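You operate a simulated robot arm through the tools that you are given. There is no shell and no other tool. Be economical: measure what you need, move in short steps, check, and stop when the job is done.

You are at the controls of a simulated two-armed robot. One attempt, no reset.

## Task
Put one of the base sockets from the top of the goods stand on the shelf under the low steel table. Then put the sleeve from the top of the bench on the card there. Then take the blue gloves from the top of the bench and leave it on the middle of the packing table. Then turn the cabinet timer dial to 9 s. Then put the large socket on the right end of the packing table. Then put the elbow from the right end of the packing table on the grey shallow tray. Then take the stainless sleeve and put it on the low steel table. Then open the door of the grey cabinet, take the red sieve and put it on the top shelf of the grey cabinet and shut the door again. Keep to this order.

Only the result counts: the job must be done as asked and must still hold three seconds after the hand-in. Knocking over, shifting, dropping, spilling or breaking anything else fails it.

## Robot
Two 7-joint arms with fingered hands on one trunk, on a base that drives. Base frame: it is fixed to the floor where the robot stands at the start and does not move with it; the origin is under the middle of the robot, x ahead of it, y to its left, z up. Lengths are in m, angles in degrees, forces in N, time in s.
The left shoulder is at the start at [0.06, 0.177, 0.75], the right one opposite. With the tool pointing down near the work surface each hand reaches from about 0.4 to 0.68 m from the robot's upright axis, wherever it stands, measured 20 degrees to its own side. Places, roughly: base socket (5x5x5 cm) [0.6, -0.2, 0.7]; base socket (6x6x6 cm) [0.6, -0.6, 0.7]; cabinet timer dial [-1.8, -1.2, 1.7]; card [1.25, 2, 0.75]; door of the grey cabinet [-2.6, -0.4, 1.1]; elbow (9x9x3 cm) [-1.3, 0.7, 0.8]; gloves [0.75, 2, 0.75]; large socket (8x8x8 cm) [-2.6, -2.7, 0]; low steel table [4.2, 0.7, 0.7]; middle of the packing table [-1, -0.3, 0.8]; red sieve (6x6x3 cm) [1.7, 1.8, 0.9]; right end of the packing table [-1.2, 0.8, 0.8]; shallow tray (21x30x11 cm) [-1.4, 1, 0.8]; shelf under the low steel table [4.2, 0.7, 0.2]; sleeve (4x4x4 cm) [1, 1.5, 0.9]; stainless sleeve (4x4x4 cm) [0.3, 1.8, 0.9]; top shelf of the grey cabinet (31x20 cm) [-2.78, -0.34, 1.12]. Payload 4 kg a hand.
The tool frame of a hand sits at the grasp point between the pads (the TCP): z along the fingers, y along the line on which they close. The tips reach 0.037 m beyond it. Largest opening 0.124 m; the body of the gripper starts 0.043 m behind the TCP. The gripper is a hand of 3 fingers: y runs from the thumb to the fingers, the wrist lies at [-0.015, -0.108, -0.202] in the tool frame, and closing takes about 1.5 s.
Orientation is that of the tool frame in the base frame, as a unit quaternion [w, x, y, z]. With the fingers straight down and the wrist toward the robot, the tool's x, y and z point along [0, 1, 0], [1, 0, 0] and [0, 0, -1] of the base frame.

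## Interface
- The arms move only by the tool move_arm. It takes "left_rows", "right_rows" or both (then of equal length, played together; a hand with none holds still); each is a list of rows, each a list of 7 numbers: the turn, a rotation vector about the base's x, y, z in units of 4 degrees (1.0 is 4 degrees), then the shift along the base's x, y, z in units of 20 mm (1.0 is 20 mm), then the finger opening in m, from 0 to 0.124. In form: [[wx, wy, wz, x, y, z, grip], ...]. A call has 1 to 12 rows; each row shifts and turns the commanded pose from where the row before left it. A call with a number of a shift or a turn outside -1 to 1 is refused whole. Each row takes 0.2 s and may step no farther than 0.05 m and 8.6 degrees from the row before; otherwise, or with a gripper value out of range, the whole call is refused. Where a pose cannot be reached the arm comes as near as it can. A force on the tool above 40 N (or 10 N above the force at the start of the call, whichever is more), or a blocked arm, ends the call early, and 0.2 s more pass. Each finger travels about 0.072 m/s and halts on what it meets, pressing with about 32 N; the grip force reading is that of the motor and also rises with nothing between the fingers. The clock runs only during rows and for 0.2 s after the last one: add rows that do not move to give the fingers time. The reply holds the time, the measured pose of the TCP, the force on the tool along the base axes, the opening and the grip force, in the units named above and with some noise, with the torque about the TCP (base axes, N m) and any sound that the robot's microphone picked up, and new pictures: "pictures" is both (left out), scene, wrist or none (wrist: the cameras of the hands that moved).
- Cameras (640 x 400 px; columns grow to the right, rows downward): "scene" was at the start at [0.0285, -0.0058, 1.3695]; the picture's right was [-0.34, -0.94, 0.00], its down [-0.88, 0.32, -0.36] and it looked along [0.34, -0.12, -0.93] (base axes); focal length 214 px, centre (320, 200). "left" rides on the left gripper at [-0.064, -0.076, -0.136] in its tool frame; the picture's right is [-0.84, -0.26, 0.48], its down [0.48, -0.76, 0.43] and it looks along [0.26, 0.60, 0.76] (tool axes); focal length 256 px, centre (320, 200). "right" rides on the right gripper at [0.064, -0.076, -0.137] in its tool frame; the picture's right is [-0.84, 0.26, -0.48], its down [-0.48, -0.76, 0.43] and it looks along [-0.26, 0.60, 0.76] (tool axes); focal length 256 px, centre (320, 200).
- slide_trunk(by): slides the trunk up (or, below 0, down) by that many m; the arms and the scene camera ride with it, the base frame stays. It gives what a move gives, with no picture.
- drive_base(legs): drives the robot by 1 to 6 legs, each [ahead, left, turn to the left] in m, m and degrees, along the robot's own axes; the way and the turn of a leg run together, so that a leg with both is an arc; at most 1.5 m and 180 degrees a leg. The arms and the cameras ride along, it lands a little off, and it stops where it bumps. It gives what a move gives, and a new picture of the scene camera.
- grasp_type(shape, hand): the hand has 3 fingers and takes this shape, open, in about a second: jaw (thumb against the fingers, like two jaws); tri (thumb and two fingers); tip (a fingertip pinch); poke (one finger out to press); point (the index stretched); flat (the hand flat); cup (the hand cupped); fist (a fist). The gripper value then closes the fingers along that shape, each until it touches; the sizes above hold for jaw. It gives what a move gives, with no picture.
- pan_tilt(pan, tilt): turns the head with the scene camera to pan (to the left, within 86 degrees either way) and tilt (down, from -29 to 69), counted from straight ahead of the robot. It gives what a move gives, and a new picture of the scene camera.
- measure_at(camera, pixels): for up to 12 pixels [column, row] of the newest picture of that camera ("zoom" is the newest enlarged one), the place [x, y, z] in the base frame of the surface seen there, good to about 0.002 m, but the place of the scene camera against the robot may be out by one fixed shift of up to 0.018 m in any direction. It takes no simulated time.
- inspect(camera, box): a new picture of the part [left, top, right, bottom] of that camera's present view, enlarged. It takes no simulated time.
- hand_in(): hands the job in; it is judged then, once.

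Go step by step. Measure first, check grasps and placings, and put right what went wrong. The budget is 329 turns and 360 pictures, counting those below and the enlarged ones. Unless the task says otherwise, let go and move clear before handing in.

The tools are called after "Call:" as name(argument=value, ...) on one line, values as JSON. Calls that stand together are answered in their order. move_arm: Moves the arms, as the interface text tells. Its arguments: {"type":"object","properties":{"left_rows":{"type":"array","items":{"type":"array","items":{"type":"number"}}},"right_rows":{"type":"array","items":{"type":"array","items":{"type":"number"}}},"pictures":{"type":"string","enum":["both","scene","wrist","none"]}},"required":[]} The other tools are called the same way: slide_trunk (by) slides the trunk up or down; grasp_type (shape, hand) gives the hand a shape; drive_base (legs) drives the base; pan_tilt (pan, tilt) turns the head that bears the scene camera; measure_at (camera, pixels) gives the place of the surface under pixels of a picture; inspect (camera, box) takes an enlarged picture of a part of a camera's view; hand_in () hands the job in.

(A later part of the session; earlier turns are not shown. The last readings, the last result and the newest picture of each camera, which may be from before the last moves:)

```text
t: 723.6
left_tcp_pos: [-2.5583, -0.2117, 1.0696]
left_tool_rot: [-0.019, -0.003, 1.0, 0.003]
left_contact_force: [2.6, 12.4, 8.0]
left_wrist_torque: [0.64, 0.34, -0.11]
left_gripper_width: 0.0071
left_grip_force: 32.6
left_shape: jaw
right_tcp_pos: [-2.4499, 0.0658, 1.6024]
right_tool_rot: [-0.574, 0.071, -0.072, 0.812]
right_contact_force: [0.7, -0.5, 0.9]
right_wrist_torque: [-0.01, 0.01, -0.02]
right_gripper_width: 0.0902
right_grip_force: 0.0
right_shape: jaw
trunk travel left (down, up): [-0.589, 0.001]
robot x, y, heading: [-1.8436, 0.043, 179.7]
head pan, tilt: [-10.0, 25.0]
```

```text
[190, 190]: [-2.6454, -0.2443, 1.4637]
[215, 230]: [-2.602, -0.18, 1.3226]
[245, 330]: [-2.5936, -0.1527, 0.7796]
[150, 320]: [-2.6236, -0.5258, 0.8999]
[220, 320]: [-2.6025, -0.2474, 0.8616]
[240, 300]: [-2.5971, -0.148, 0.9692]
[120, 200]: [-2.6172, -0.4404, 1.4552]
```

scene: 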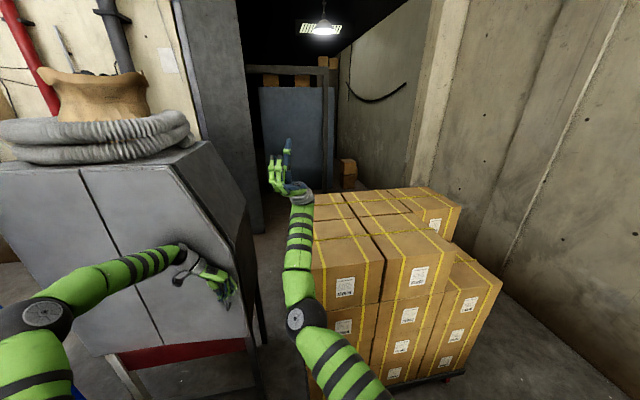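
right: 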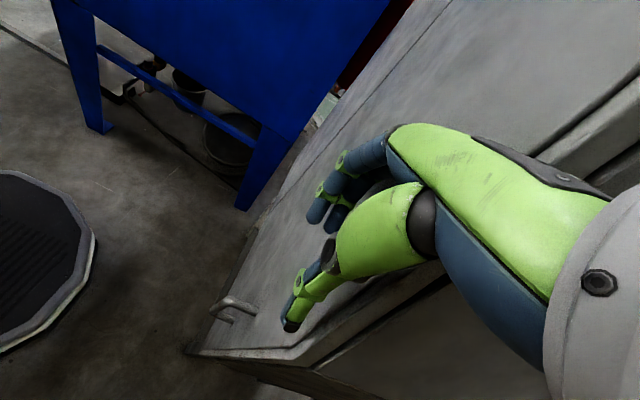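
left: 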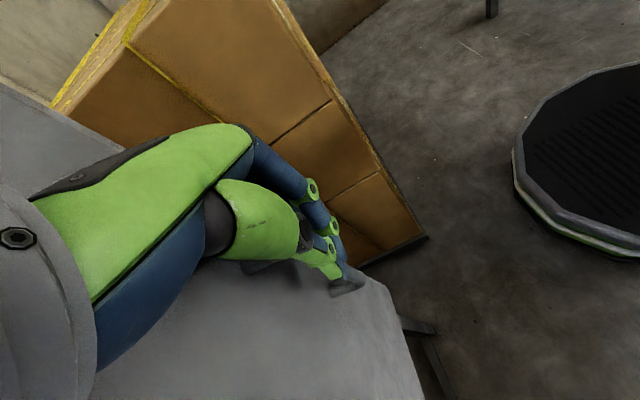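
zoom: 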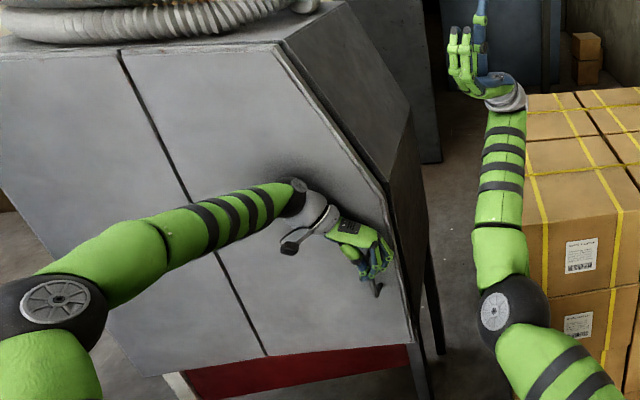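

The door is opening (edge now at x −2.594). Continue pulling slowly.

Call:
move_arm(left_rows=[[0, 0, 0, 0.3, -0.05, 0, 0], [0, 0, 0, 0.3, -0.05, 0, 0], [0, 0, 0, 0.3, -0.06, 0, 0], [0, 0, 0, 0.3, -0.06, 0, 0], [0, 0, 0, 0.3, -0.07, 0, 0], [0, 0, 0, 0.3, -0.07, 0, 0], [0, 0, 0, 0.3, -0.08, 0, 0], [0, 0, 0, 0.3, -0.08, 0, 0], [0, 0, 0, 0.3, -0.09, 0, 0], [0, 0, 0, 0.3, -0.1, 0, 0]], pictures="scene")

Call:
measure_at(camera="scene", pixels=[[215, 230], [245, 330], [220, 320], [240, 300], [205, 210], [245, 280]])

```text
t: 725.8
left_tcp_pos: [-2.4997, -0.2293, 1.0707]
left_tool_rot: [-0.02, -0.005, 1.0, 0.002]
left_contact_force: [2.5, 7.6, 7.3]
left_wrist_torque: [0.53, 0.18, -0.14]
left_gripper_width: 0.0067
left_grip_force: 32.3
left_shape: jaw
right_tcp_pos: [-2.4501, 0.0633, 1.6025]
right_tool_rot: [-0.574, 0.07, -0.073, 0.813]
right_contact_force: [-0.9, -0.2, 0.7]
right_wrist_torque: [0.0, 0.0, 0.02]
right_gripper_width: 0.0904
right_grip_force: 0.0
right_shape: jaw
trunk travel left (down, up): [-0.589, 0.001]
robot x, y, heading: [-1.8463, 0.0415, 179.8]
head pan, tilt: [-10.0, 25.0]
```

scene: 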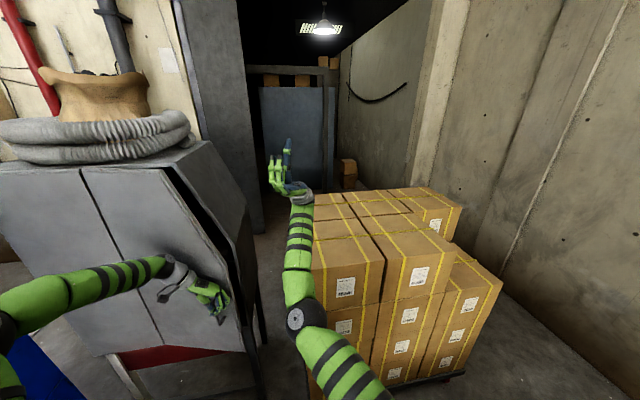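

```text
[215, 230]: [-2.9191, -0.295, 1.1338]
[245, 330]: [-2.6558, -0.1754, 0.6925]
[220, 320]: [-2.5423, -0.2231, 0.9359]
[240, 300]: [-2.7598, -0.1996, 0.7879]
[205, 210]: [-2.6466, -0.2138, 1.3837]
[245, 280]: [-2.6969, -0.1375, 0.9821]
```

It is ~15° open. Continue to 30°.

Call:
move_arm(left_rows=[[0, 0, 0, 0.32, -0.13, 0, 0], [0, 0, 0, 0.32, -0.14, 0, 0], [0, 0, 0, 0.32, -0.15, 0, 0], [0, 0, 0, 0.32, -0.16, 0, 0], [0, 0, 0, 0.32, -0.17, 0, 0], [0, 0, 0, 0.32, -0.18, 0, 0], [0, 0, 0, 0.31, -0.19, 0, 0], [0, 0, 0, 0.3, -0.2, 0, 0], [0, 0, 0, 0.3, -0.21, 0, 0], [0, 0, 0, 0.3, -0.22, 0, 0], [0, 0, 0, 0.3, -0.23, 0, 0], [0, 0, 0, 0.3, -0.24, 0, 0]], pictures="none")

Call:
move_arm(left_rows=[[0, 0, 0, 0.27, -0.22, 0, 0], [0, 0, 0, 0.27, -0.23, 0, 0], [0, 0, 0, 0.27, -0.24, 0, 0], [0, 0, 0, 0.26, -0.25, 0, 0], [0, 0, 0, 0.26, -0.26, 0, 0], [0, 0, 0, 0.25, -0.27, 0, 0], [0, 0, 0, 0.25, -0.28, 0, 0], [0, 0, 0, 0.24, -0.29, 0, 0], [0, 0, 0, 0.24, -0.3, 0, 0], [0, 0, 0, 0.23, -0.31, 0, 0]], pictures="both")

```text
t: 728.4
left_tcp_pos: [-2.4243, -0.2726, 1.0704]
left_tool_rot: [-0.02, -0.004, 1.0, 0.003]
left_contact_force: [9.0, 11.1, 6.5]
left_wrist_torque: [0.65, -0.05, -0.2]
left_gripper_width: 0.0068
left_grip_force: 31.8
left_shape: jaw
right_tcp_pos: [-2.4497, 0.0645, 1.602]
right_tool_rot: [-0.574, 0.072, -0.073, 0.813]
right_contact_force: [0.6, 0.4, 0.6]
right_wrist_torque: [0.02, -0.02, -0.03]
right_gripper_width: 0.0903
right_grip_force: 0.2
right_shape: jaw
trunk travel left (down, up): [-0.589, 0.001]
robot x, y, heading: [-1.847, 0.0376, 179.5]
head pan, tilt: [-10.0, 25.0]
```

```text
t: 730.6
left_tcp_pos: [-2.3725, -0.3241, 1.0702]
left_tool_rot: [-0.02, -0.004, 1.0, 0.003]
left_contact_force: [17.1, 16.3, 5.1]
left_wrist_torque: [0.84, 0.09, -0.71]
left_gripper_width: 0.0062
left_grip_force: 32.8
left_shape: jaw
right_tcp_pos: [-2.449, 0.0641, 1.6033]
right_tool_rot: [-0.574, 0.072, -0.074, 0.812]
right_contact_force: [0.0, 0.2, -0.3]
right_wrist_torque: [0.02, 0.01, 0.01]
right_gripper_width: 0.0903
right_grip_force: 0.1
right_shape: jaw
trunk travel left (down, up): [-0.589, 0.001]
robot x, y, heading: [-1.8444, 0.0385, 179.7]
head pan, tilt: [-10.0, 25.0]
```

scene: 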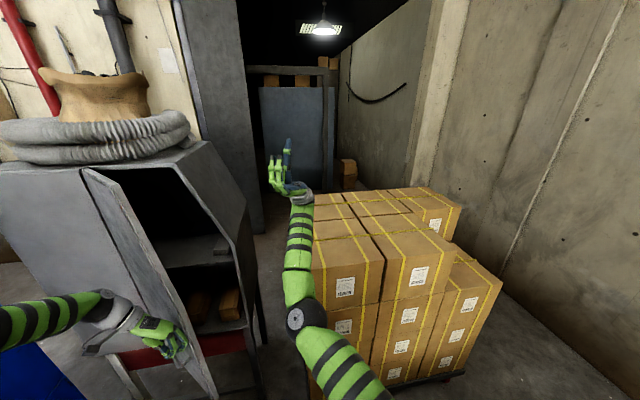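
left: 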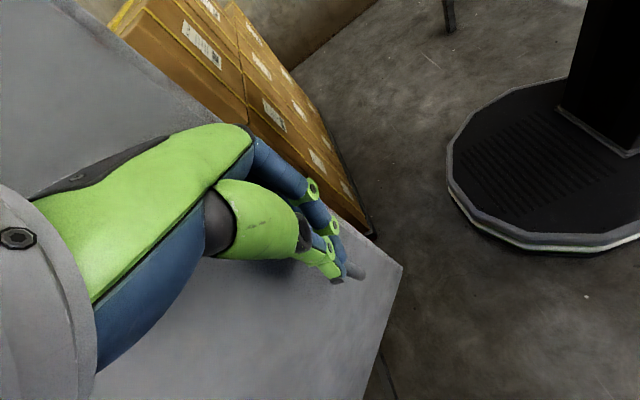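

Door is ≈47° open. Release, go round the door's edge and push it from inside. First open fingers, rise off the bar, step out and unyaw.

Call:
move_arm(left_rows=[[0, 0, 0, 0, 0, 0, 0.06], [0, 0, 0, 0, 0, 0, 0.06], [0, 0, 0, 0.1, 0, 1, 0.06], [0, 0, 0, 0.1, 0, 1, 0.06], [0, 0, 0, 0.2, 0, 1, 0.06], [0, 0, 0, 0.2, 0, 1, 0.06], [0, 0, 0, 0.3, 0, 1, 0.06], [0, 0, 0, 0.5, 0, 1, 0.06], [0, 0, 0, 1, 0, 0, 0.06], [0, 0, 0, 1, 0, 0, 0.06], [0, 0, 1, 1, 0, 0, 0.06], [0, 0, 1, 1, 0, 0, 0.06]], pictures="none")

Call:
move_arm(left_rows=[[0, 0, 1, 0, 1, 0, 0.04], [0, 0, 1, 0, 1, 0, 0.04], [0, 0, 1, 0, 1, 0, 0.04], [0, 0, 1, 0, 1, 0, 0.04], [0, 0, 1, 0, 1, 0, 0.04], [0, 0, 1, 0, 1, 0, 0.04], [0, 0, 1, 0, 1, 0, 0.04], [0, 0, 1, 0, 1, 0, 0.04], [0, 0, 1, 0, 1, 0, 0.04], [0, 0, 1, 0, 0.5, 0, 0.04], [0, 0, 1, 0, 0, 0, 0.04], [0, 0, 1, 0, 0, 0, 0.04]], pictures="scene")

```text
t: 733.2
left_tcp_pos: [-2.2647, -0.3256, 1.1894]
left_tool_rot: [-0.02, -0.074, 0.997, 0.001]
left_contact_force: [-0.1, 0.1, -0.6]
left_wrist_torque: [-0.02, 0.02, 0.0]
left_gripper_width: 0.0597
left_grip_force: 0.2
left_shape: jaw
right_tcp_pos: [-2.4503, 0.0629, 1.6025]
right_tool_rot: [-0.574, 0.07, -0.073, 0.812]
right_contact_force: [-0.5, -0.1, 0.6]
right_wrist_torque: [-0.02, -0.01, -0.03]
right_gripper_width: 0.0906
right_grip_force: 0.1
right_shape: jaw
trunk travel left (down, up): [-0.589, 0.001]
robot x, y, heading: [-1.8475, 0.0407, 179.9]
head pan, tilt: [-10.0, 25.0]
```

```text
t: 735.8
left_tcp_pos: [-2.2661, -0.1362, 1.188]
left_tool_rot: [-0.02, -0.474, 0.88, -0.006]
left_contact_force: [0.9, -0.3, 0.9]
left_wrist_torque: [0.0, -0.03, 0.01]
left_gripper_width: 0.0403
left_grip_force: 0.0
left_shape: jaw
right_tcp_pos: [-2.4505, 0.0631, 1.602]
right_tool_rot: [-0.574, 0.07, -0.073, 0.812]
right_contact_force: [0.7, 0.5, -0.3]
right_wrist_torque: [0.0, 0.04, -0.03]
right_gripper_width: 0.0903
right_grip_force: 0.1
right_shape: jaw
trunk travel left (down, up): [-0.589, 0.001]
robot x, y, heading: [-1.8505, 0.0423, 179.7]
head pan, tilt: [-10.0, 25.0]
```

scene: 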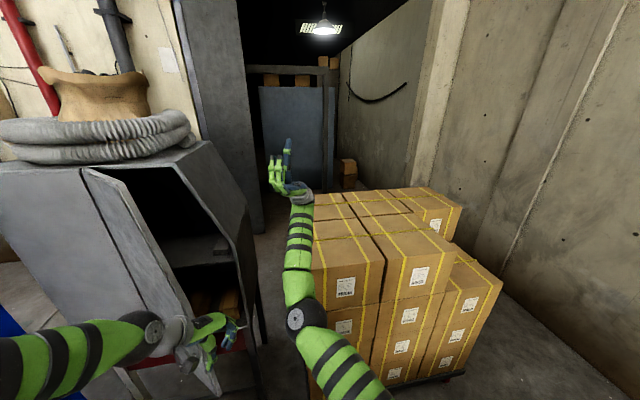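

Call:
move_arm(left_rows=[[0, 0, 1, -0.9, 0, 0, 0.03], [0, 0, 1, -0.9, 0, 0, 0.03], [0, 0, 1, -0.9, 0, 0, 0.03], [0, 0, 1, -0.9, 0, 0, 0.03], [0, 0, 1, -0.9, 0, 0, 0.03], [0, 0, 1, -0.9, 0, 0, 0.03], [0, 0, 1, -0.9, 0, 0, 0.03], [0, 0, 1, -0.9, 0, 0, 0.03], [0, 0, 0, -0.9, 0, 0, 0.03]], pictures="none")

Call:
move_arm(left_rows=[[0, 0, 0, 0, -1, 0, 0.03], [0, 0, 0, 0, -1, 0, 0.03], [0, 0, 0, 0, -1, 0, 0.03], [0, 0, 0, 0, -1, 0, 0.03], [0, 0, 0, 0, -1, 0, 0.03], [0, 0, 0, 0, -1, 0, 0.03], [0, 0, 0, 0, -1, 0, 0.03], [0, 0, 0, 0, -1, 0, 0.03], [0, 0, 0, 0, -1, 0, 0.03], [0, 0, 0, 0, -1, 0, 0.03], [0, 0, 0, 0, -1, 0, 0.03], [0, 0, 0, 0, -1, 0, 0.03]], pictures="scene")

```text
t: 737.8
left_tcp_pos: [-2.4297, -0.137, 1.1895]
left_tool_rot: [-0.016, -0.698, 0.716, -0.011]
left_contact_force: [0.0, 0.0, -0.2]
left_wrist_torque: [0.02, 0.01, 0.03]
left_gripper_width: 0.0302
left_grip_force: 0.1
left_shape: jaw
right_tcp_pos: [-2.4515, 0.0624, 1.6013]
right_tool_rot: [-0.574, 0.071, -0.073, 0.813]
right_contact_force: [0.5, -0.7, 0.3]
right_wrist_torque: [-0.01, 0.01, 0.0]
right_gripper_width: 0.0906
right_grip_force: 0.0
right_shape: jaw
trunk travel left (down, up): [-0.589, 0.001]
robot x, y, heading: [-1.846, 0.0367, 179.6]
head pan, tilt: [-10.0, 25.0]
```

```text
t: 739.3
left_tcp_pos: [-2.4233, -0.2457, 1.1907]
left_tool_rot: [-0.014, -0.691, 0.723, -0.01]
left_contact_force: [18.6, 19.8, 11.6]
left_wrist_torque: [-2.6, 1.67, 1.36]
left_gripper_width: 0.0302
left_grip_force: 0.1
left_shape: jaw
right_tcp_pos: [-2.4486, 0.0645, 1.6036]
right_tool_rot: [-0.574, 0.071, -0.073, 0.812]
right_contact_force: [-0.3, -0.5, 0.8]
right_wrist_torque: [-0.02, 0.01, 0.02]
right_gripper_width: 0.0902
right_grip_force: 0.1
right_shape: jaw
trunk travel left (down, up): [-0.589, 0.001]
robot x, y, heading: [-1.8494, 0.0374, 180.0]
head pan, tilt: [-10.0, 25.0]
stopped in row 7 (left hand): the force on the tool passed its limit at 67 N (the readings are from after the stop); the commanded pose is now the measured one
```

scene: 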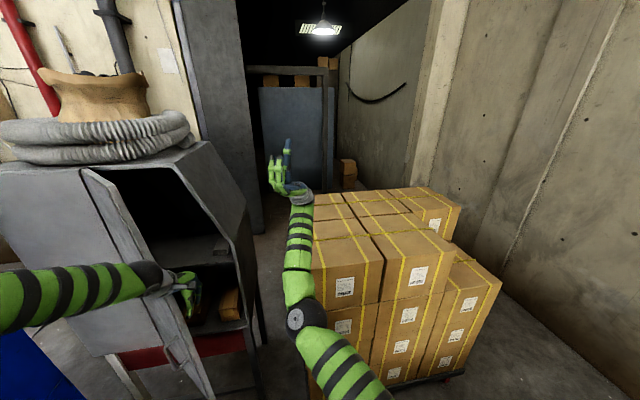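

The hand pushes the door but too fast (67 N). Push slowly.

Call:
move_arm(left_rows=[[0, 0, 0, 0.1, -0.25, 0, 0.03], [0, 0, 0, 0.1, -0.25, 0, 0.03], [0, 0, 0, 0.1, -0.25, 0, 0.03], [0, 0, 0, 0.1, -0.25, 0, 0.03], [0, 0, 0, 0.1, -0.25, 0, 0.03], [0, 0, 0, 0.1, -0.25, 0, 0.03], [0, 0, 0, 0.1, -0.25, 0, 0.03], [0, 0, 0, 0.1, -0.25, 0, 0.03], [0, 0, 0, 0.1, -0.25, 0, 0.03], [0, 0, 0, 0.1, -0.25, 0, 0.03], [0, 0, 0, 0.1, -0.25, 0, 0.03], [0, 0, 0, 0.1, -0.25, 0, 0.03]], pictures="both")

```text
t: 739.7
left_tcp_pos: [-2.4212, -0.2491, 1.1913]
left_tool_rot: [-0.014, -0.691, 0.722, -0.009]
left_contact_force: [14.7, 15.4, 12.4]
left_wrist_torque: [-2.07, 1.23, 1.07]
left_gripper_width: 0.03
left_grip_force: 0.1
left_shape: jaw
right_tcp_pos: [-2.4471, 0.0662, 1.6031]
right_tool_rot: [-0.574, 0.071, -0.073, 0.813]
right_contact_force: [-0.6, -0.7, -0.5]
right_wrist_torque: [0.01, -0.01, -0.03]
right_gripper_width: 0.0905
right_grip_force: 0.0
right_shape: jaw
trunk travel left (down, up): [-0.589, 0.001]
robot x, y, heading: [-1.8448, 0.0433, 179.7]
head pan, tilt: [-10.0, 25.0]
stopped in row 2 (left hand): the force on the tool passed its limit at 43 N (the readings are from after the stop); the commanded pose is now the measured one
```

scene: 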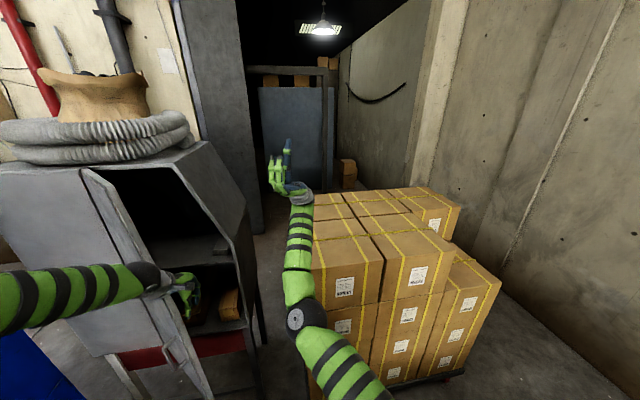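
left: 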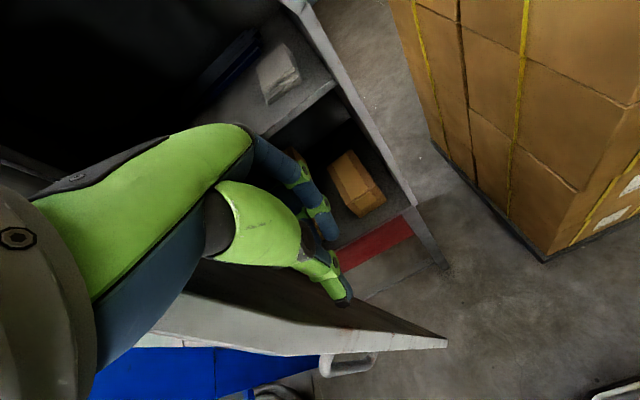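

The wrist rides on the door's slanted top edge, so pushing from there doesn't help. Instead regrip the handle with a yaw matched to the door (natural +43°) and pull it on; first exit around the edge.

Call:
move_arm(left_rows=[[0, 0, 0, 0, 1, 0, 0.05], [0, 0, 0, 0, 1, 0, 0.05], [0, 0, 0, 0, 1, 0, 0.05], [0, 0, 0, 0, 1, 0, 0.05], [0, 0, 0, 0, 1, 0, 0.05], [0, 0, 0, 0, 0.8, 0, 0.05], [0, 0, 0, 1, 0, 0, 0.05], [0, 0, 0, 1, 0, 0, 0.05], [0, 0, 0, 1, 0, 0, 0.05], [0, 0, 0, 1, 0, 0, 0.05], [0, 0, 0, 1, 0, 0, 0.05], [0, 0, 0, 1, 0, 0, 0.05]], pictures="none")

Call:
move_arm(left_rows=[[0, 0, 0, 1, 0, 0.5, 0.06], [0, 0, 0, 1, 0, 0.5, 0.06], [0, 0, 1, 1, -0.5, 0.5, 0.06], [0, 0, 1, 0, -1, 0, 0.06], [0, 0, 1, 0, -1, 0, 0.06], [0, 0, 1, 0, -1, 0, 0.06], [0, 0, 1, 0, -1, 0, 0.06], [0, 0, 1, 0, -1, 0, 0.06], [0, 0, 1, 0, -1, 0, 0.06], [0, 0, 1, 0, -1, 0, 0.06], [0, 0, 1, 0, -1, 0, 0.06], [0, 0, 1, 0, -1, 0, 0.06]], pictures="both")

```text
t: 742.3
left_tcp_pos: [-2.303, -0.1386, 1.1879]
left_tool_rot: [-0.013, -0.692, 0.721, -0.011]
left_contact_force: [0.0, -0.1, 0.7]
left_wrist_torque: [0.01, 0.04, -0.01]
left_gripper_width: 0.0495
left_grip_force: 0.0
left_shape: jaw
right_tcp_pos: [-2.4492, 0.0638, 1.6021]
right_tool_rot: [-0.573, 0.071, -0.074, 0.813]
right_contact_force: [0.7, -0.2, 0.0]
right_wrist_torque: [0.01, 0.01, -0.03]
right_gripper_width: 0.0901
right_grip_force: 0.0
right_shape: jaw
trunk travel left (down, up): [-0.589, 0.001]
robot x, y, heading: [-1.8479, 0.0407, 179.7]
head pan, tilt: [-10.0, 25.0]
```

```text
t: 744.9
left_tcp_pos: [-2.2439, -0.3285, 1.2183]
left_tool_rot: [0.008, 0.898, -0.44, 0.014]
left_contact_force: [-0.9, 0.7, 0.0]
left_wrist_torque: [0.0, 0.01, 0.02]
left_gripper_width: 0.0597
left_grip_force: 0.0
left_shape: jaw
right_tcp_pos: [-2.449, 0.0634, 1.6014]
right_tool_rot: [-0.573, 0.07, -0.073, 0.813]
right_contact_force: [-0.7, -0.1, 0.6]
right_wrist_torque: [-0.01, -0.01, 0.0]
right_gripper_width: 0.0902
right_grip_force: 0.0
right_shape: jaw
trunk travel left (down, up): [-0.589, 0.001]
robot x, y, heading: [-1.8465, 0.0425, 179.4]
head pan, tilt: [-10.0, 25.0]
```

scene: 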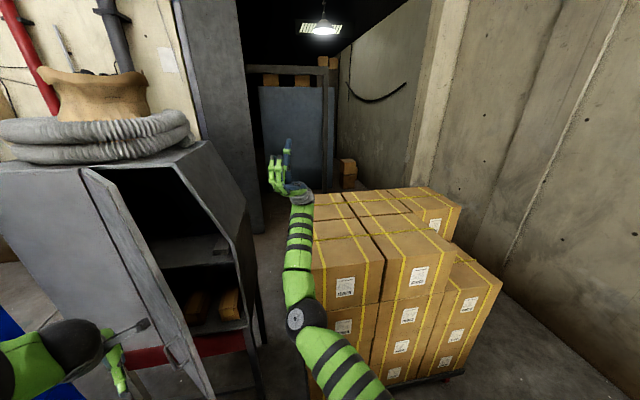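
left: 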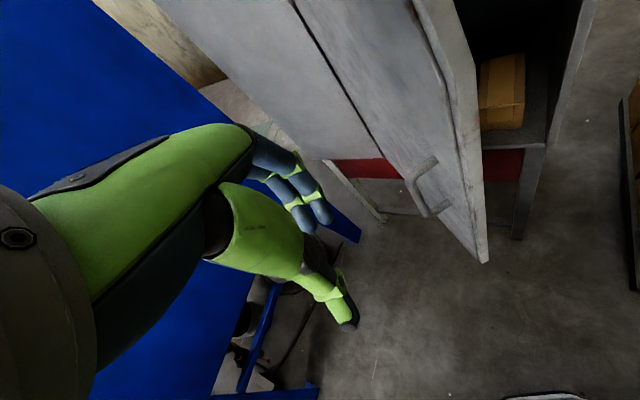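

Now the handle is visible at (420,187). Measure it and the door edge.

Call:
inspect(camera="left", box=[370, 120, 530, 280])

Call:
measure_at(camera="zoom", pixels=[[105, 155], [125, 190], [145, 220], [115, 130], [150, 100], [170, 220], [290, 340], [200, 150], [110, 172]])

```text
2.50 times, centred on (450, 200) of left
```

zoom: 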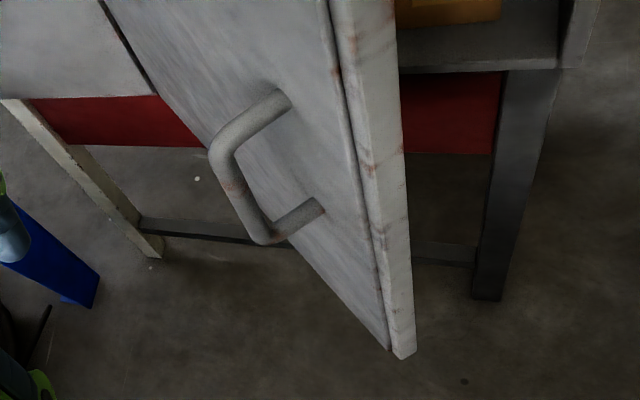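

```text
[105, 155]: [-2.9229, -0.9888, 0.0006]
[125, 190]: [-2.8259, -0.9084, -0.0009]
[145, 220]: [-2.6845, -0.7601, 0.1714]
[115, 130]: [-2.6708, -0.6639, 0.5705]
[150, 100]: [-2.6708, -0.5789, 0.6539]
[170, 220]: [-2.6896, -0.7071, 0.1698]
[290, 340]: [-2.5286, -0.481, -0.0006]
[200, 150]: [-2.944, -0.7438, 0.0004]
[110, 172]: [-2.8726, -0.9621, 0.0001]
```

Call:
measure_at(camera="zoom", pixels=[[222, 160], [235, 190], [250, 218], [280, 105], [312, 208], [400, 340], [350, 60], [330, 150]])

```text
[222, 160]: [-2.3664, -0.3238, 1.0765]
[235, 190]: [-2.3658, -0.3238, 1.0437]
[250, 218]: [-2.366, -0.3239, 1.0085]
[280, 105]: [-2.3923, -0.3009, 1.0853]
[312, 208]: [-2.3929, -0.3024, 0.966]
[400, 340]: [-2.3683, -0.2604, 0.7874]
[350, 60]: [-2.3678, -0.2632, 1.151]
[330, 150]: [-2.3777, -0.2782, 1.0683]
```

Bar centre ≈(−2.3705,−0.320), door angle ≈42°. Move over it with a bit more yaw, descend, and close.

Call:
move_arm(left_rows=[[0, 0, 1, -0.9, 0.06, 0, 0.05], [0, 0, 1, -0.9, 0.06, 0, 0.05], [0, 0, 0.6, -0.9, 0.06, 0, 0.05], [0, 0, 0, -0.9, 0.06, 0, 0.05], [0, 0, 0, -0.9, 0.06, 0, 0.05], [0, 0, 0, -0.9, 0.06, 0, 0.05], [0, 0, 0, -0.9, 0.06, 0, 0.05], [0, 0, 0, 0, 0, 0, 0.05]], pictures="wrist")

```text
t: 746.7
left_tcp_pos: [-2.3691, -0.3196, 1.2171]
left_tool_rot: [0.007, 0.934, -0.358, 0.017]
left_contact_force: [-0.7, -0.5, -0.4]
left_wrist_torque: [-0.02, 0.01, 0.0]
left_gripper_width: 0.0501
left_grip_force: 0.1
left_shape: jaw
right_tcp_pos: [-2.449, 0.0633, 1.6017]
right_tool_rot: [-0.573, 0.07, -0.073, 0.813]
right_contact_force: [0.1, 0.5, -0.3]
right_wrist_torque: [-0.01, 0.01, 0.01]
right_gripper_width: 0.0905
right_grip_force: 0.2
right_shape: jaw
trunk travel left (down, up): [-0.589, 0.001]
robot x, y, heading: [-1.8469, 0.0408, 179.8]
head pan, tilt: [-10.0, 25.0]
```

left: 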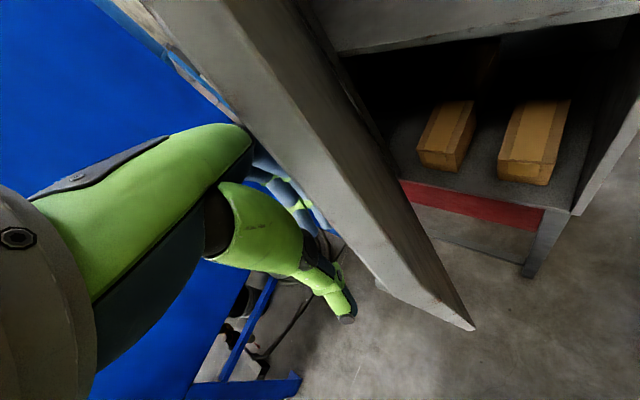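

Call:
move_arm(left_rows=[[0, 0, 0, 0, 0, -1, 0.05], [0, 0, 0, 0, 0, -1, 0.05], [0, 0, 0, 0, 0, -1, 0.05], [0, 0, 0, 0, 0, -1, 0.05], [0, 0, 0, 0, 0, -1, 0.05], [0, 0, 0, 0, 0, -1, 0.05], [0, 0, 0, 0, 0, -1, 0.05], [0, 0, 0, 0, 0, 0, 0.03], [0, 0, 0, 0, 0, 0, 0], [0, 0, 0, 0, 0, 0, 0], [0, 0, 0, 0, 0, 0, 0]], pictures="wrist")

```text
t: 749.1
left_tcp_pos: [-2.3673, -0.3187, 1.0782]
left_tool_rot: [0.006, 0.933, -0.358, 0.017]
left_contact_force: [9.5, 8.1, -7.2]
left_wrist_torque: [-0.41, 0.39, -0.06]
left_gripper_width: 0.011
left_grip_force: 32.0
left_shape: jaw
right_tcp_pos: [-2.4497, 0.0649, 1.6024]
right_tool_rot: [-0.573, 0.07, -0.073, 0.813]
right_contact_force: [0.1, 0.0, 0.6]
right_wrist_torque: [0.0, -0.01, 0.01]
right_gripper_width: 0.0902
right_grip_force: 0.1
right_shape: jaw
trunk travel left (down, up): [-0.589, 0.001]
robot x, y, heading: [-1.8493, 0.0404, 179.5]
head pan, tilt: [-10.0, 25.0]
```

left: 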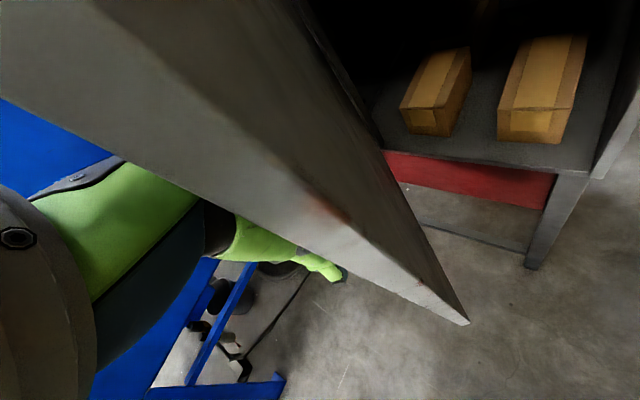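

Firm grip (0.011). Swing the door on along its arc with matching yaw.

Call:
move_arm(left_rows=[[0, 0, -0.4, 0.29, -0.38, 0, 0], [0, 0, -0.4, 0.28, -0.39, 0, 0], [0, 0, -0.42, 0.27, -0.4, 0, 0], [0, 0, -0.42, 0.26, -0.41, 0, 0], [0, 0, -0.42, 0.25, -0.42, 0, 0], [0, 0, -0.42, 0.24, -0.42, 0, 0], [0, 0, -0.42, 0.22, -0.43, 0, 0], [0, 0, -0.42, 0.21, -0.44, 0, 0], [0, 0, -0.42, 0.2, -0.44, 0, 0], [0, 0, -0.42, 0.19, -0.45, 0, 0], [0, 0, -0.42, 0.18, -0.45, 0, 0], [0, 0, -0.42, 0.17, -0.46, 0, 0]], pictures="none")

Call:
move_arm(left_rows=[[0, 0, -0.42, 0.14, -0.46, 0, 0], [0, 0, -0.42, 0.13, -0.46, 0, 0], [0, 0, -0.42, 0.12, -0.47, 0, 0], [0, 0, -0.42, 0.11, -0.47, 0, 0], [0, 0, -0.42, 0.1, -0.47, 0, 0], [0, 0, -0.42, 0.09, -0.48, 0, 0], [0, 0, -0.42, 0.06, -0.48, 0, 0], [0, 0, -0.42, 0.05, -0.48, 0, 0], [0, 0, -0.42, 0.04, -0.48, 0, 0], [0, 0, -0.42, 0.02, -0.48, 0, 0]], pictures="both")

```text
t: 751.7
left_tcp_pos: [-2.3119, -0.4215, 1.0778]
left_tool_rot: [0.008, 0.858, -0.514, 0.014]
left_contact_force: [21.4, 7.9, -13.6]
left_wrist_torque: [-0.26, 0.35, -0.08]
left_gripper_width: 0.0115
left_grip_force: 31.9
left_shape: jaw
right_tcp_pos: [-2.4494, 0.0629, 1.604]
right_tool_rot: [-0.574, 0.072, -0.074, 0.812]
right_contact_force: [-0.2, -0.2, 0.3]
right_wrist_torque: [-0.03, 0.0, -0.01]
right_gripper_width: 0.0904
right_grip_force: 0.0
right_shape: jaw
trunk travel left (down, up): [-0.589, 0.001]
robot x, y, heading: [-1.8469, 0.0407, 179.8]
head pan, tilt: [-10.0, 25.0]
```

```text
t: 753.9
left_tcp_pos: [-2.2936, -0.5169, 1.0776]
left_tool_rot: [0.012, 0.773, -0.634, 0.013]
left_contact_force: [25.2, 0.6, -11.4]
left_wrist_torque: [-0.11, 0.39, -0.07]
left_gripper_width: 0.0115
left_grip_force: 32.3
left_shape: jaw
right_tcp_pos: [-2.4482, 0.0625, 1.6026]
right_tool_rot: [-0.574, 0.071, -0.074, 0.812]
right_contact_force: [-0.3, -1.1, 0.9]
right_wrist_torque: [-0.01, -0.02, -0.02]
right_gripper_width: 0.09
right_grip_force: 0.1
right_shape: jaw
trunk travel left (down, up): [-0.589, 0.001]
robot x, y, heading: [-1.846, 0.0413, 179.6]
head pan, tilt: [-10.0, 25.0]
```

scene: 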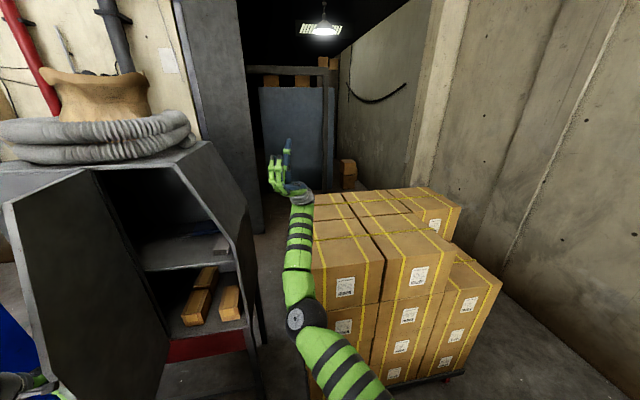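
left: 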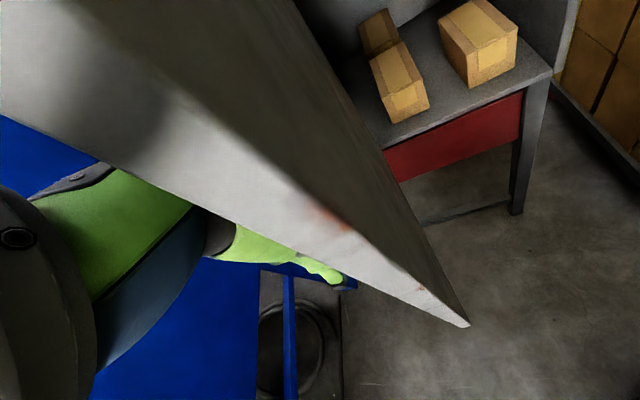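

Door is ≈82° open. Release, rise and retreat the left hand.

Call:
move_arm(left_rows=[[0, 0, 0, 0, 0, 0, 0.03], [0, 0, 0, 0, 0, 0, 0.06], [0, 0, 0, 0, 0, 0, 0.06], [0, 0, 0, 0, -0.1, 1, 0.06], [0, 0, 0, 0, -0.1, 1, 0.06], [0, 0, 0, 0, -0.1, 1, 0.06], [0, 0, 0, 0, -0.1, 1, 0.06], [0, 0, 0, 0, -0.1, 1, 0.06], [0, 0, 0, 0.3, 0, 1, 0.06], [0, 0, 0, 0.3, 0, 1, 0.06], [0, 0, 0, 0.3, 0, 1, 0.06], [0, 0, 0, 0.3, 0, 1, 0.06]], pictures="none")

Call:
pan_tilt(pan=15, tilt=35)

```text
t: 756.5
left_tcp_pos: [-2.272, -0.5255, 1.2573]
left_tool_rot: [0.011, 0.774, -0.633, 0.012]
left_contact_force: [-0.4, -0.9, 0.7]
left_wrist_torque: [-0.03, 0.0, 0.0]
left_gripper_width: 0.0595
left_grip_force: 0.1
left_shape: jaw
right_tcp_pos: [-2.4499, 0.0641, 1.6014]
right_tool_rot: [-0.573, 0.07, -0.072, 0.813]
right_contact_force: [-0.6, -0.3, -0.7]
right_wrist_torque: [0.01, 0.0, 0.03]
right_gripper_width: 0.0903
right_grip_force: 0.0
right_shape: jaw
trunk travel left (down, up): [-0.589, 0.001]
robot x, y, heading: [-1.8418, 0.0383, 179.4]
head pan, tilt: [-10.0, 25.0]
```

```text
t: 757.4
left_tcp_pos: [-2.273, -0.5267, 1.2572]
left_tool_rot: [0.011, 0.773, -0.634, 0.012]
left_contact_force: [0.4, -0.1, -0.1]
left_wrist_torque: [0.01, 0.02, 0.01]
left_gripper_width: 0.0598
left_grip_force: 0.1
left_shape: jaw
right_tcp_pos: [-2.452, 0.064, 1.6016]
right_tool_rot: [-0.573, 0.07, -0.073, 0.813]
right_contact_force: [0.0, 1.0, -0.2]
right_wrist_torque: [-0.02, -0.01, 0.0]
right_gripper_width: 0.0904
right_grip_force: 0.0
right_shape: jaw
trunk travel left (down, up): [-0.589, 0.001]
robot x, y, heading: [-1.8431, 0.0439, 179.5]
head pan, tilt: [15.0, 35.0]
```

scene: 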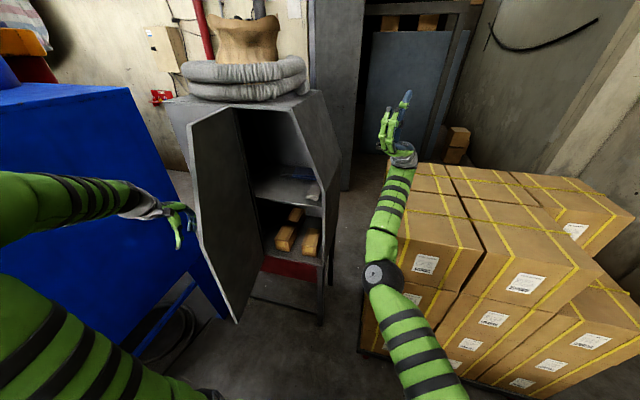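

Call:
inspect(camera="scene", box=[180, 90, 360, 300])

Call:
measure_at(camera="scene", pixels=[[265, 190], [285, 195], [310, 195], [290, 178], [270, 180], [318, 205], [255, 200], [240, 105], [300, 115], [325, 190], [225, 310], [195, 140]])

```text
1.90 times, centred on (270, 195) of scene
```

zoom: 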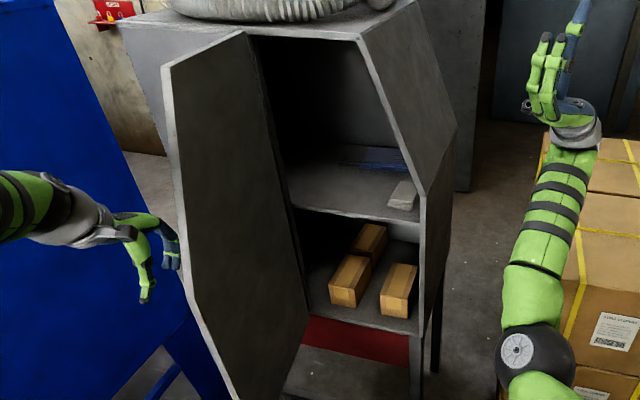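

```text
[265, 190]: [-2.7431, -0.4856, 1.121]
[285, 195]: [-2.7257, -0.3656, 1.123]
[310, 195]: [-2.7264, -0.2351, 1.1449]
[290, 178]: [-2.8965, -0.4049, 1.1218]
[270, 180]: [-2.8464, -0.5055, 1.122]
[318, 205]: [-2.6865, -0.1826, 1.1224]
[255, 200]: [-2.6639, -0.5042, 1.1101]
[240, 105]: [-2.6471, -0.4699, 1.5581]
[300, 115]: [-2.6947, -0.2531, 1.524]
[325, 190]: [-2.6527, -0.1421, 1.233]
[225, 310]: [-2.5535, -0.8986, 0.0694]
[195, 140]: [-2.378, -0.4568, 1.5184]
```

Top shelf: z 1.122, free area x −2.70…−2.88, y −0.49…−0.28. Before driving out I raise and retract the left hand so that it clears the open door.

Call:
move_arm(left_rows=[[0, 0, 0, 1, 0, 1, 0.06], [0, 0, 0, 1, 0, 1, 0.06], [0, 0, 0, 1, 0, 1, 0.06], [0, 0, 0, 1, 0, 1, 0.06], [0, 0, 0, 1, 0, 1, 0.06], [0, 0, 0, 0.5, 0, 1, 0.06], [0, 0, 0, 0, 0, 1, 0.06], [0, 0, 0, 0, 0, 1, 0.06], [0, 0, 0, 0, 0, 1, 0.06], [0, 0, 0, 0, 0, 1, 0.06], [0, 0, 0, 0, 0, 1, 0.06], [0, 0, 0, 0, 0, 1, 0.06]], pictures="scene")

```text
t: 760.0
left_tcp_pos: [-2.1624, -0.527, 1.4982]
left_tool_rot: [0.012, 0.773, -0.634, 0.013]
left_contact_force: [-0.6, 0.2, -0.3]
left_wrist_torque: [0.0, -0.01, 0.02]
left_gripper_width: 0.0595
left_grip_force: 0.1
left_shape: jaw
right_tcp_pos: [-2.4506, 0.064, 1.6016]
right_tool_rot: [-0.574, 0.07, -0.073, 0.813]
right_contact_force: [0.6, 0.6, 0.2]
right_wrist_torque: [0.0, 0.0, -0.02]
right_gripper_width: 0.0903
right_grip_force: 0.1
right_shape: jaw
trunk travel left (down, up): [-0.589, 0.001]
robot x, y, heading: [-1.8446, 0.0389, 180.0]
head pan, tilt: [15.0, 35.0]
```

scene: 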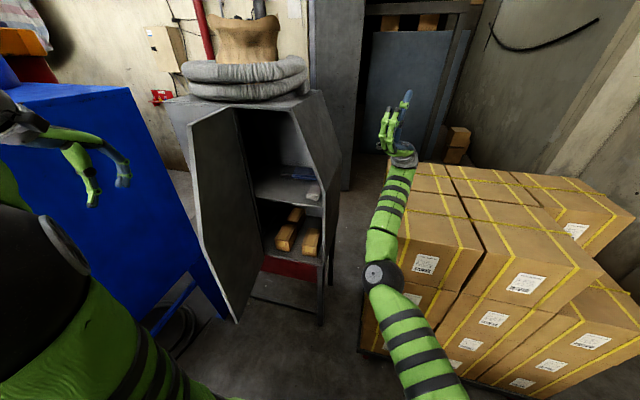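

Call:
drive_base(legs=[[0.04, 0, 0], [0, -1.0, 0], [0, -0.66, 0], [-1.5, 0, 0], [0, 0.9, 0], [-0.4, 0, 0]])

Call:
pan_tilt(pan=-20, tilt=30)

```text
t: 767.2
left_tcp_pos: [-2.2736, 0.6894, 1.4988]
left_tool_rot: [0.013, 0.733, -0.68, 0.012]
left_contact_force: [-0.4, 1.1, -0.1]
left_wrist_torque: [-0.07, 0.0, 0.03]
left_gripper_width: 0.0601
left_grip_force: 0.1
left_shape: jaw
right_tcp_pos: [-2.4873, 1.3096, 1.6016]
right_tool_rot: [-0.524, 0.065, -0.076, 0.846]
right_contact_force: [-0.1, 0.8, -0.4]
right_wrist_torque: [0.05, -0.03, -0.04]
right_gripper_width: 0.0901
right_grip_force: 0.1
right_shape: jaw
trunk travel left (down, up): [-0.589, 0.001]
robot x, y, heading: [-1.8919, 1.2095, 172.6]
head pan, tilt: [15.0, 35.0]
stopped in leg 3: the robot was blocked; the commanded pose is now the measured one
```

scene: 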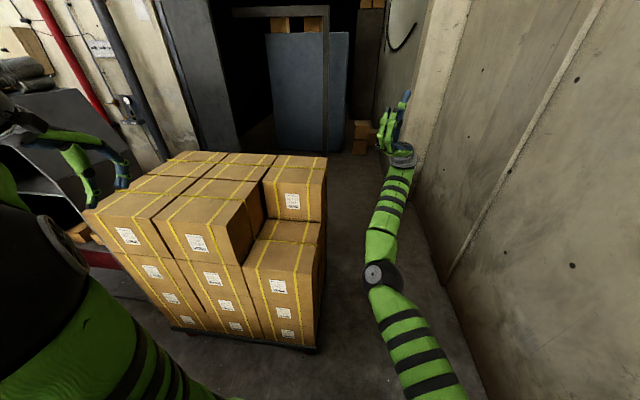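

```text
t: 768.2
left_tcp_pos: [-2.2742, 0.6833, 1.4964]
left_tool_rot: [0.01, 0.734, -0.679, 0.011]
left_contact_force: [-0.2, -0.9, 0.1]
left_wrist_torque: [-0.01, 0.0, 0.02]
left_gripper_width: 0.0596
left_grip_force: 0.0
left_shape: jaw
right_tcp_pos: [-2.487, 1.3036, 1.6019]
right_tool_rot: [-0.525, 0.064, -0.078, 0.845]
right_contact_force: [0.0, 0.6, -0.7]
right_wrist_torque: [-0.01, -0.02, 0.01]
right_gripper_width: 0.0902
right_grip_force: 0.1
right_shape: jaw
trunk travel left (down, up): [-0.589, 0.001]
robot x, y, heading: [-1.8916, 1.2068, 172.5]
head pan, tilt: [-20.0, 30.0]
```

scene: 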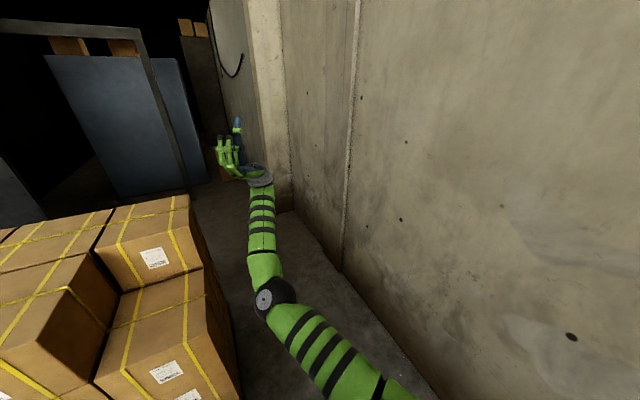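

Blocked at y 1.21 with the heading turned by −7°. Look around to see what touched.

Call:
pan_tilt(pan=80, tilt=40)

Call:
pan_tilt(pan=-80, tilt=45)

```text
t: 770.0
left_tcp_pos: [-2.2739, 0.6831, 1.4968]
left_tool_rot: [0.01, 0.733, -0.68, 0.011]
left_contact_force: [-0.4, -0.3, 0.2]
left_wrist_torque: [0.01, -0.02, -0.02]
left_gripper_width: 0.0599
left_grip_force: 0.0
left_shape: jaw
right_tcp_pos: [-2.4875, 1.3021, 1.6006]
right_tool_rot: [-0.524, 0.064, -0.077, 0.846]
right_contact_force: [0.0, -0.4, -0.6]
right_wrist_torque: [-0.01, 0.01, 0.0]
right_gripper_width: 0.0901
right_grip_force: 0.1
right_shape: jaw
trunk travel left (down, up): [-0.589, 0.001]
robot x, y, heading: [-1.8909, 1.2083, 172.6]
head pan, tilt: [80.0, 40.0]
```

scene: 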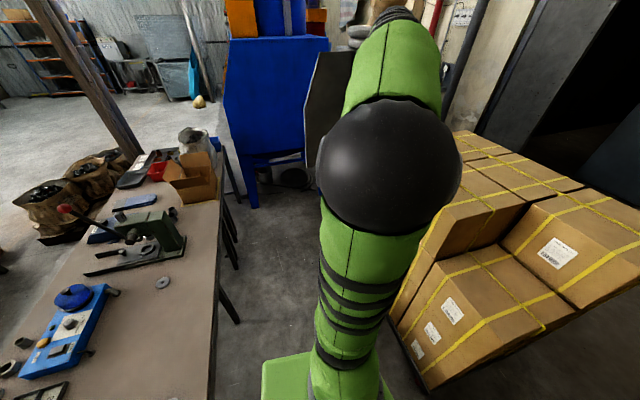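

```text
t: 772.5
left_tcp_pos: [-2.2751, 0.6828, 1.4957]
left_tool_rot: [0.01, 0.733, -0.68, 0.011]
left_contact_force: [-0.3, 0.2, 0.4]
left_wrist_torque: [0.02, 0.01, 0.01]
left_gripper_width: 0.0601
left_grip_force: 0.0
left_shape: jaw
right_tcp_pos: [-2.4875, 1.3019, 1.6018]
right_tool_rot: [-0.524, 0.065, -0.078, 0.846]
right_contact_force: [-0.2, -0.4, 0.0]
right_wrist_torque: [0.01, -0.01, 0.01]
right_gripper_width: 0.0899
right_grip_force: 0.1
right_shape: jaw
trunk travel left (down, up): [-0.589, 0.001]
robot x, y, heading: [-1.8891, 1.2092, 172.6]
head pan, tilt: [-80.0, 45.0]
```

scene: 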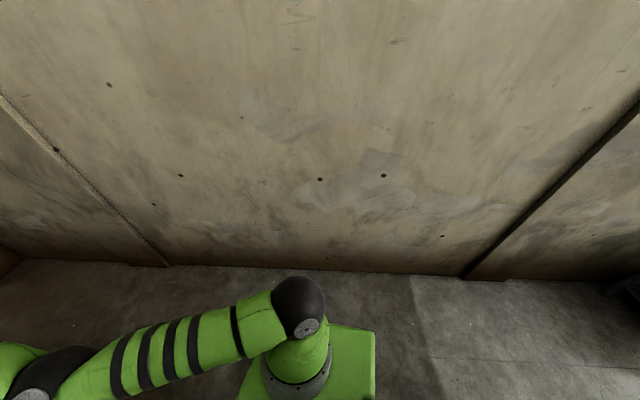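

Nothing obvious; the door is still open. Correct the heading and shift slightly forward, then continue right.

Call:
drive_base(legs=[[0.08, 0, 0], [0, 0, 7.4], [0, -0.45, 0]])

```text
t: 776.4
left_tcp_pos: [-2.2838, 1.0998, 1.4972]
left_tool_rot: [0.01, 0.775, -0.632, 0.012]
left_contact_force: [0.0, 0.2, 0.2]
left_wrist_torque: [0.01, 0.0, -0.01]
left_gripper_width: 0.06
left_grip_force: 0.2
left_shape: jaw
right_tcp_pos: [-2.5737, 1.6873, 1.6019]
right_tool_rot: [-0.577, 0.069, -0.073, 0.81]
right_contact_force: [-0.8, 0.4, -0.1]
right_wrist_torque: [0.02, -0.01, 0.05]
right_gripper_width: 0.0901
right_grip_force: 0.1
right_shape: jaw
trunk travel left (down, up): [-0.589, 0.001]
robot x, y, heading: [-1.9697, 1.6683, 180.0]
head pan, tilt: [-80.0, 45.0]
```

scene: 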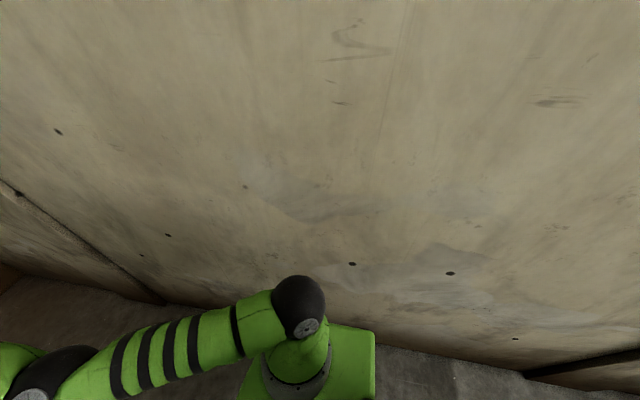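

Call:
drive_base(legs=[[-1.5, 0, 0], [-0.1, 0, 0], [0, 0.88, 0]])

Call:
pan_tilt(pan=5, tilt=40)

```text
t: 788.8
left_tcp_pos: [-0.6957, 0.2147, 1.4961]
left_tool_rot: [0.01, 0.773, -0.634, 0.011]
left_contact_force: [0.4, -0.1, -0.1]
left_wrist_torque: [0.01, 0.01, 0.0]
left_gripper_width: 0.0603
left_grip_force: 0.2
left_shape: jaw
right_tcp_pos: [-0.9805, 0.8032, 1.6013]
right_tool_rot: [-0.574, 0.069, -0.074, 0.812]
right_contact_force: [1.1, 0.0, -0.2]
right_wrist_torque: [0.0, -0.02, 0.01]
right_gripper_width: 0.0902
right_grip_force: 0.0
right_shape: jaw
trunk travel left (down, up): [-0.589, 0.001]
robot x, y, heading: [-0.3771, 0.78, 179.7]
head pan, tilt: [-80.0, 45.0]
```

scene: 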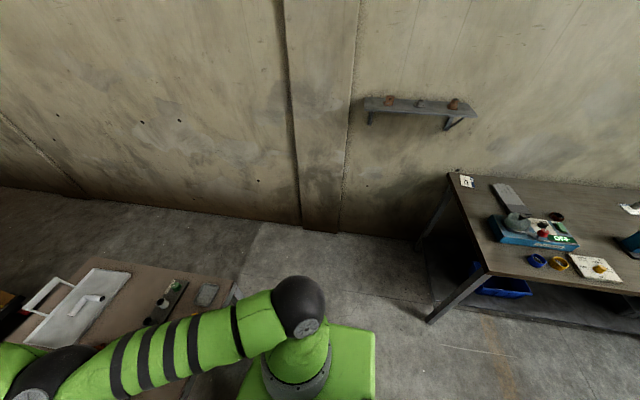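

```text
t: 790.4
left_tcp_pos: [-0.6958, 0.2146, 1.4961]
left_tool_rot: [0.011, 0.774, -0.634, 0.011]
left_contact_force: [0.5, -0.1, 1.6]
left_wrist_torque: [-0.01, -0.01, 0.02]
left_gripper_width: 0.0602
left_grip_force: 0.1
left_shape: jaw
right_tcp_pos: [-0.9805, 0.8044, 1.6016]
right_tool_rot: [-0.574, 0.069, -0.074, 0.813]
right_contact_force: [-0.1, 0.5, -0.1]
right_wrist_torque: [0.01, 0.01, -0.02]
right_gripper_width: 0.0904
right_grip_force: 0.1
right_shape: jaw
trunk travel left (down, up): [-0.589, 0.001]
robot x, y, heading: [-0.3756, 0.784, 179.7]
head pan, tilt: [5.0, 40.0]
```

scene: 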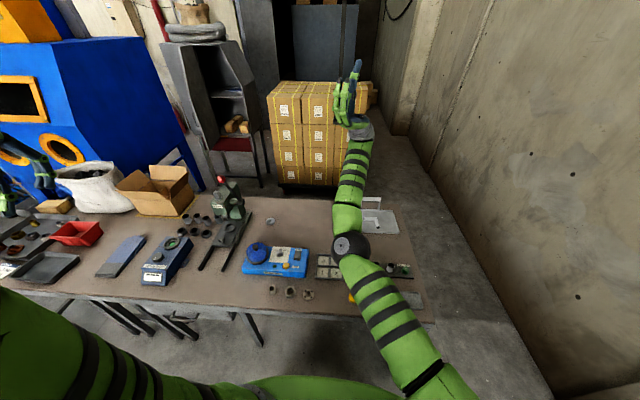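

Everything on the table looks fine and the door stays open. I use the left arm for the sieve. Turn to the bench and strafe right to x≈1.87.

Call:
drive_base(legs=[[0, 0, -90], [0, -1.2, 0], [0, -1.05, 0]])

Call:
pan_tilt(pan=10, tilt=40)

```text
t: 805.4
left_tcp_pos: [1.3113, 1.0858, 1.497]
left_tool_rot: [-0.016, -0.1, 0.995, -0.002]
left_contact_force: [0.9, -0.5, 0.1]
left_wrist_torque: [-0.01, 0.0, 0.01]
left_gripper_width: 0.0601
left_grip_force: 0.0
left_shape: jaw
right_tcp_pos: [1.8989, 1.3719, 1.6014]
right_tool_rot: [0.166, -0.003, -0.102, 0.981]
right_contact_force: [0.4, 0.7, -0.7]
right_wrist_torque: [-0.02, 0.0, -0.01]
right_gripper_width: 0.0901
right_grip_force: 0.1
right_shape: jaw
trunk travel left (down, up): [-0.589, 0.001]
robot x, y, heading: [1.8808, 0.7725, 89.8]
head pan, tilt: [5.0, 40.0]
```

scene: 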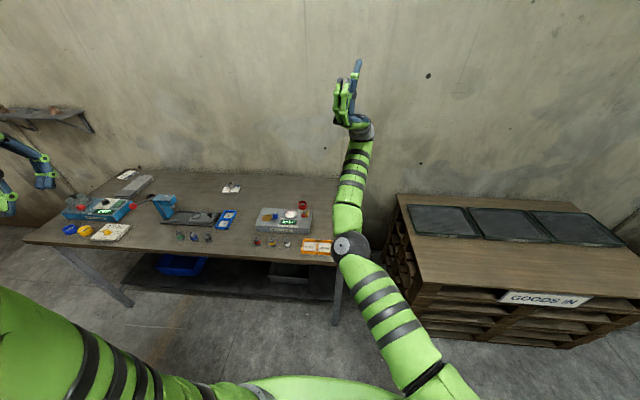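

```text
t: 806.0
left_tcp_pos: [1.3117, 1.0853, 1.496]
left_tool_rot: [-0.014, -0.1, 0.995, -0.002]
left_contact_force: [0.1, 0.7, 0.9]
left_wrist_torque: [-0.02, -0.03, -0.03]
left_gripper_width: 0.0598
left_grip_force: 0.0
left_shape: jaw
right_tcp_pos: [1.8986, 1.3729, 1.601]
right_tool_rot: [0.167, -0.004, -0.101, 0.981]
right_contact_force: [0.0, 0.7, 0.5]
right_wrist_torque: [-0.02, -0.01, 0.02]
right_gripper_width: 0.0901
right_grip_force: 0.1
right_shape: jaw
trunk travel left (down, up): [-0.589, 0.001]
robot x, y, heading: [1.8813, 0.7697, 89.8]
head pan, tilt: [10.0, 40.0]
```

scene: 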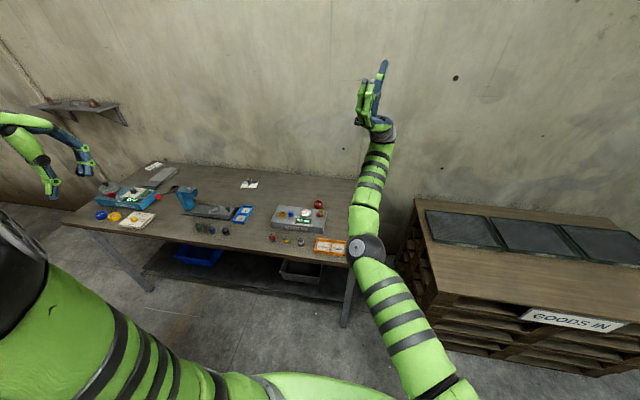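

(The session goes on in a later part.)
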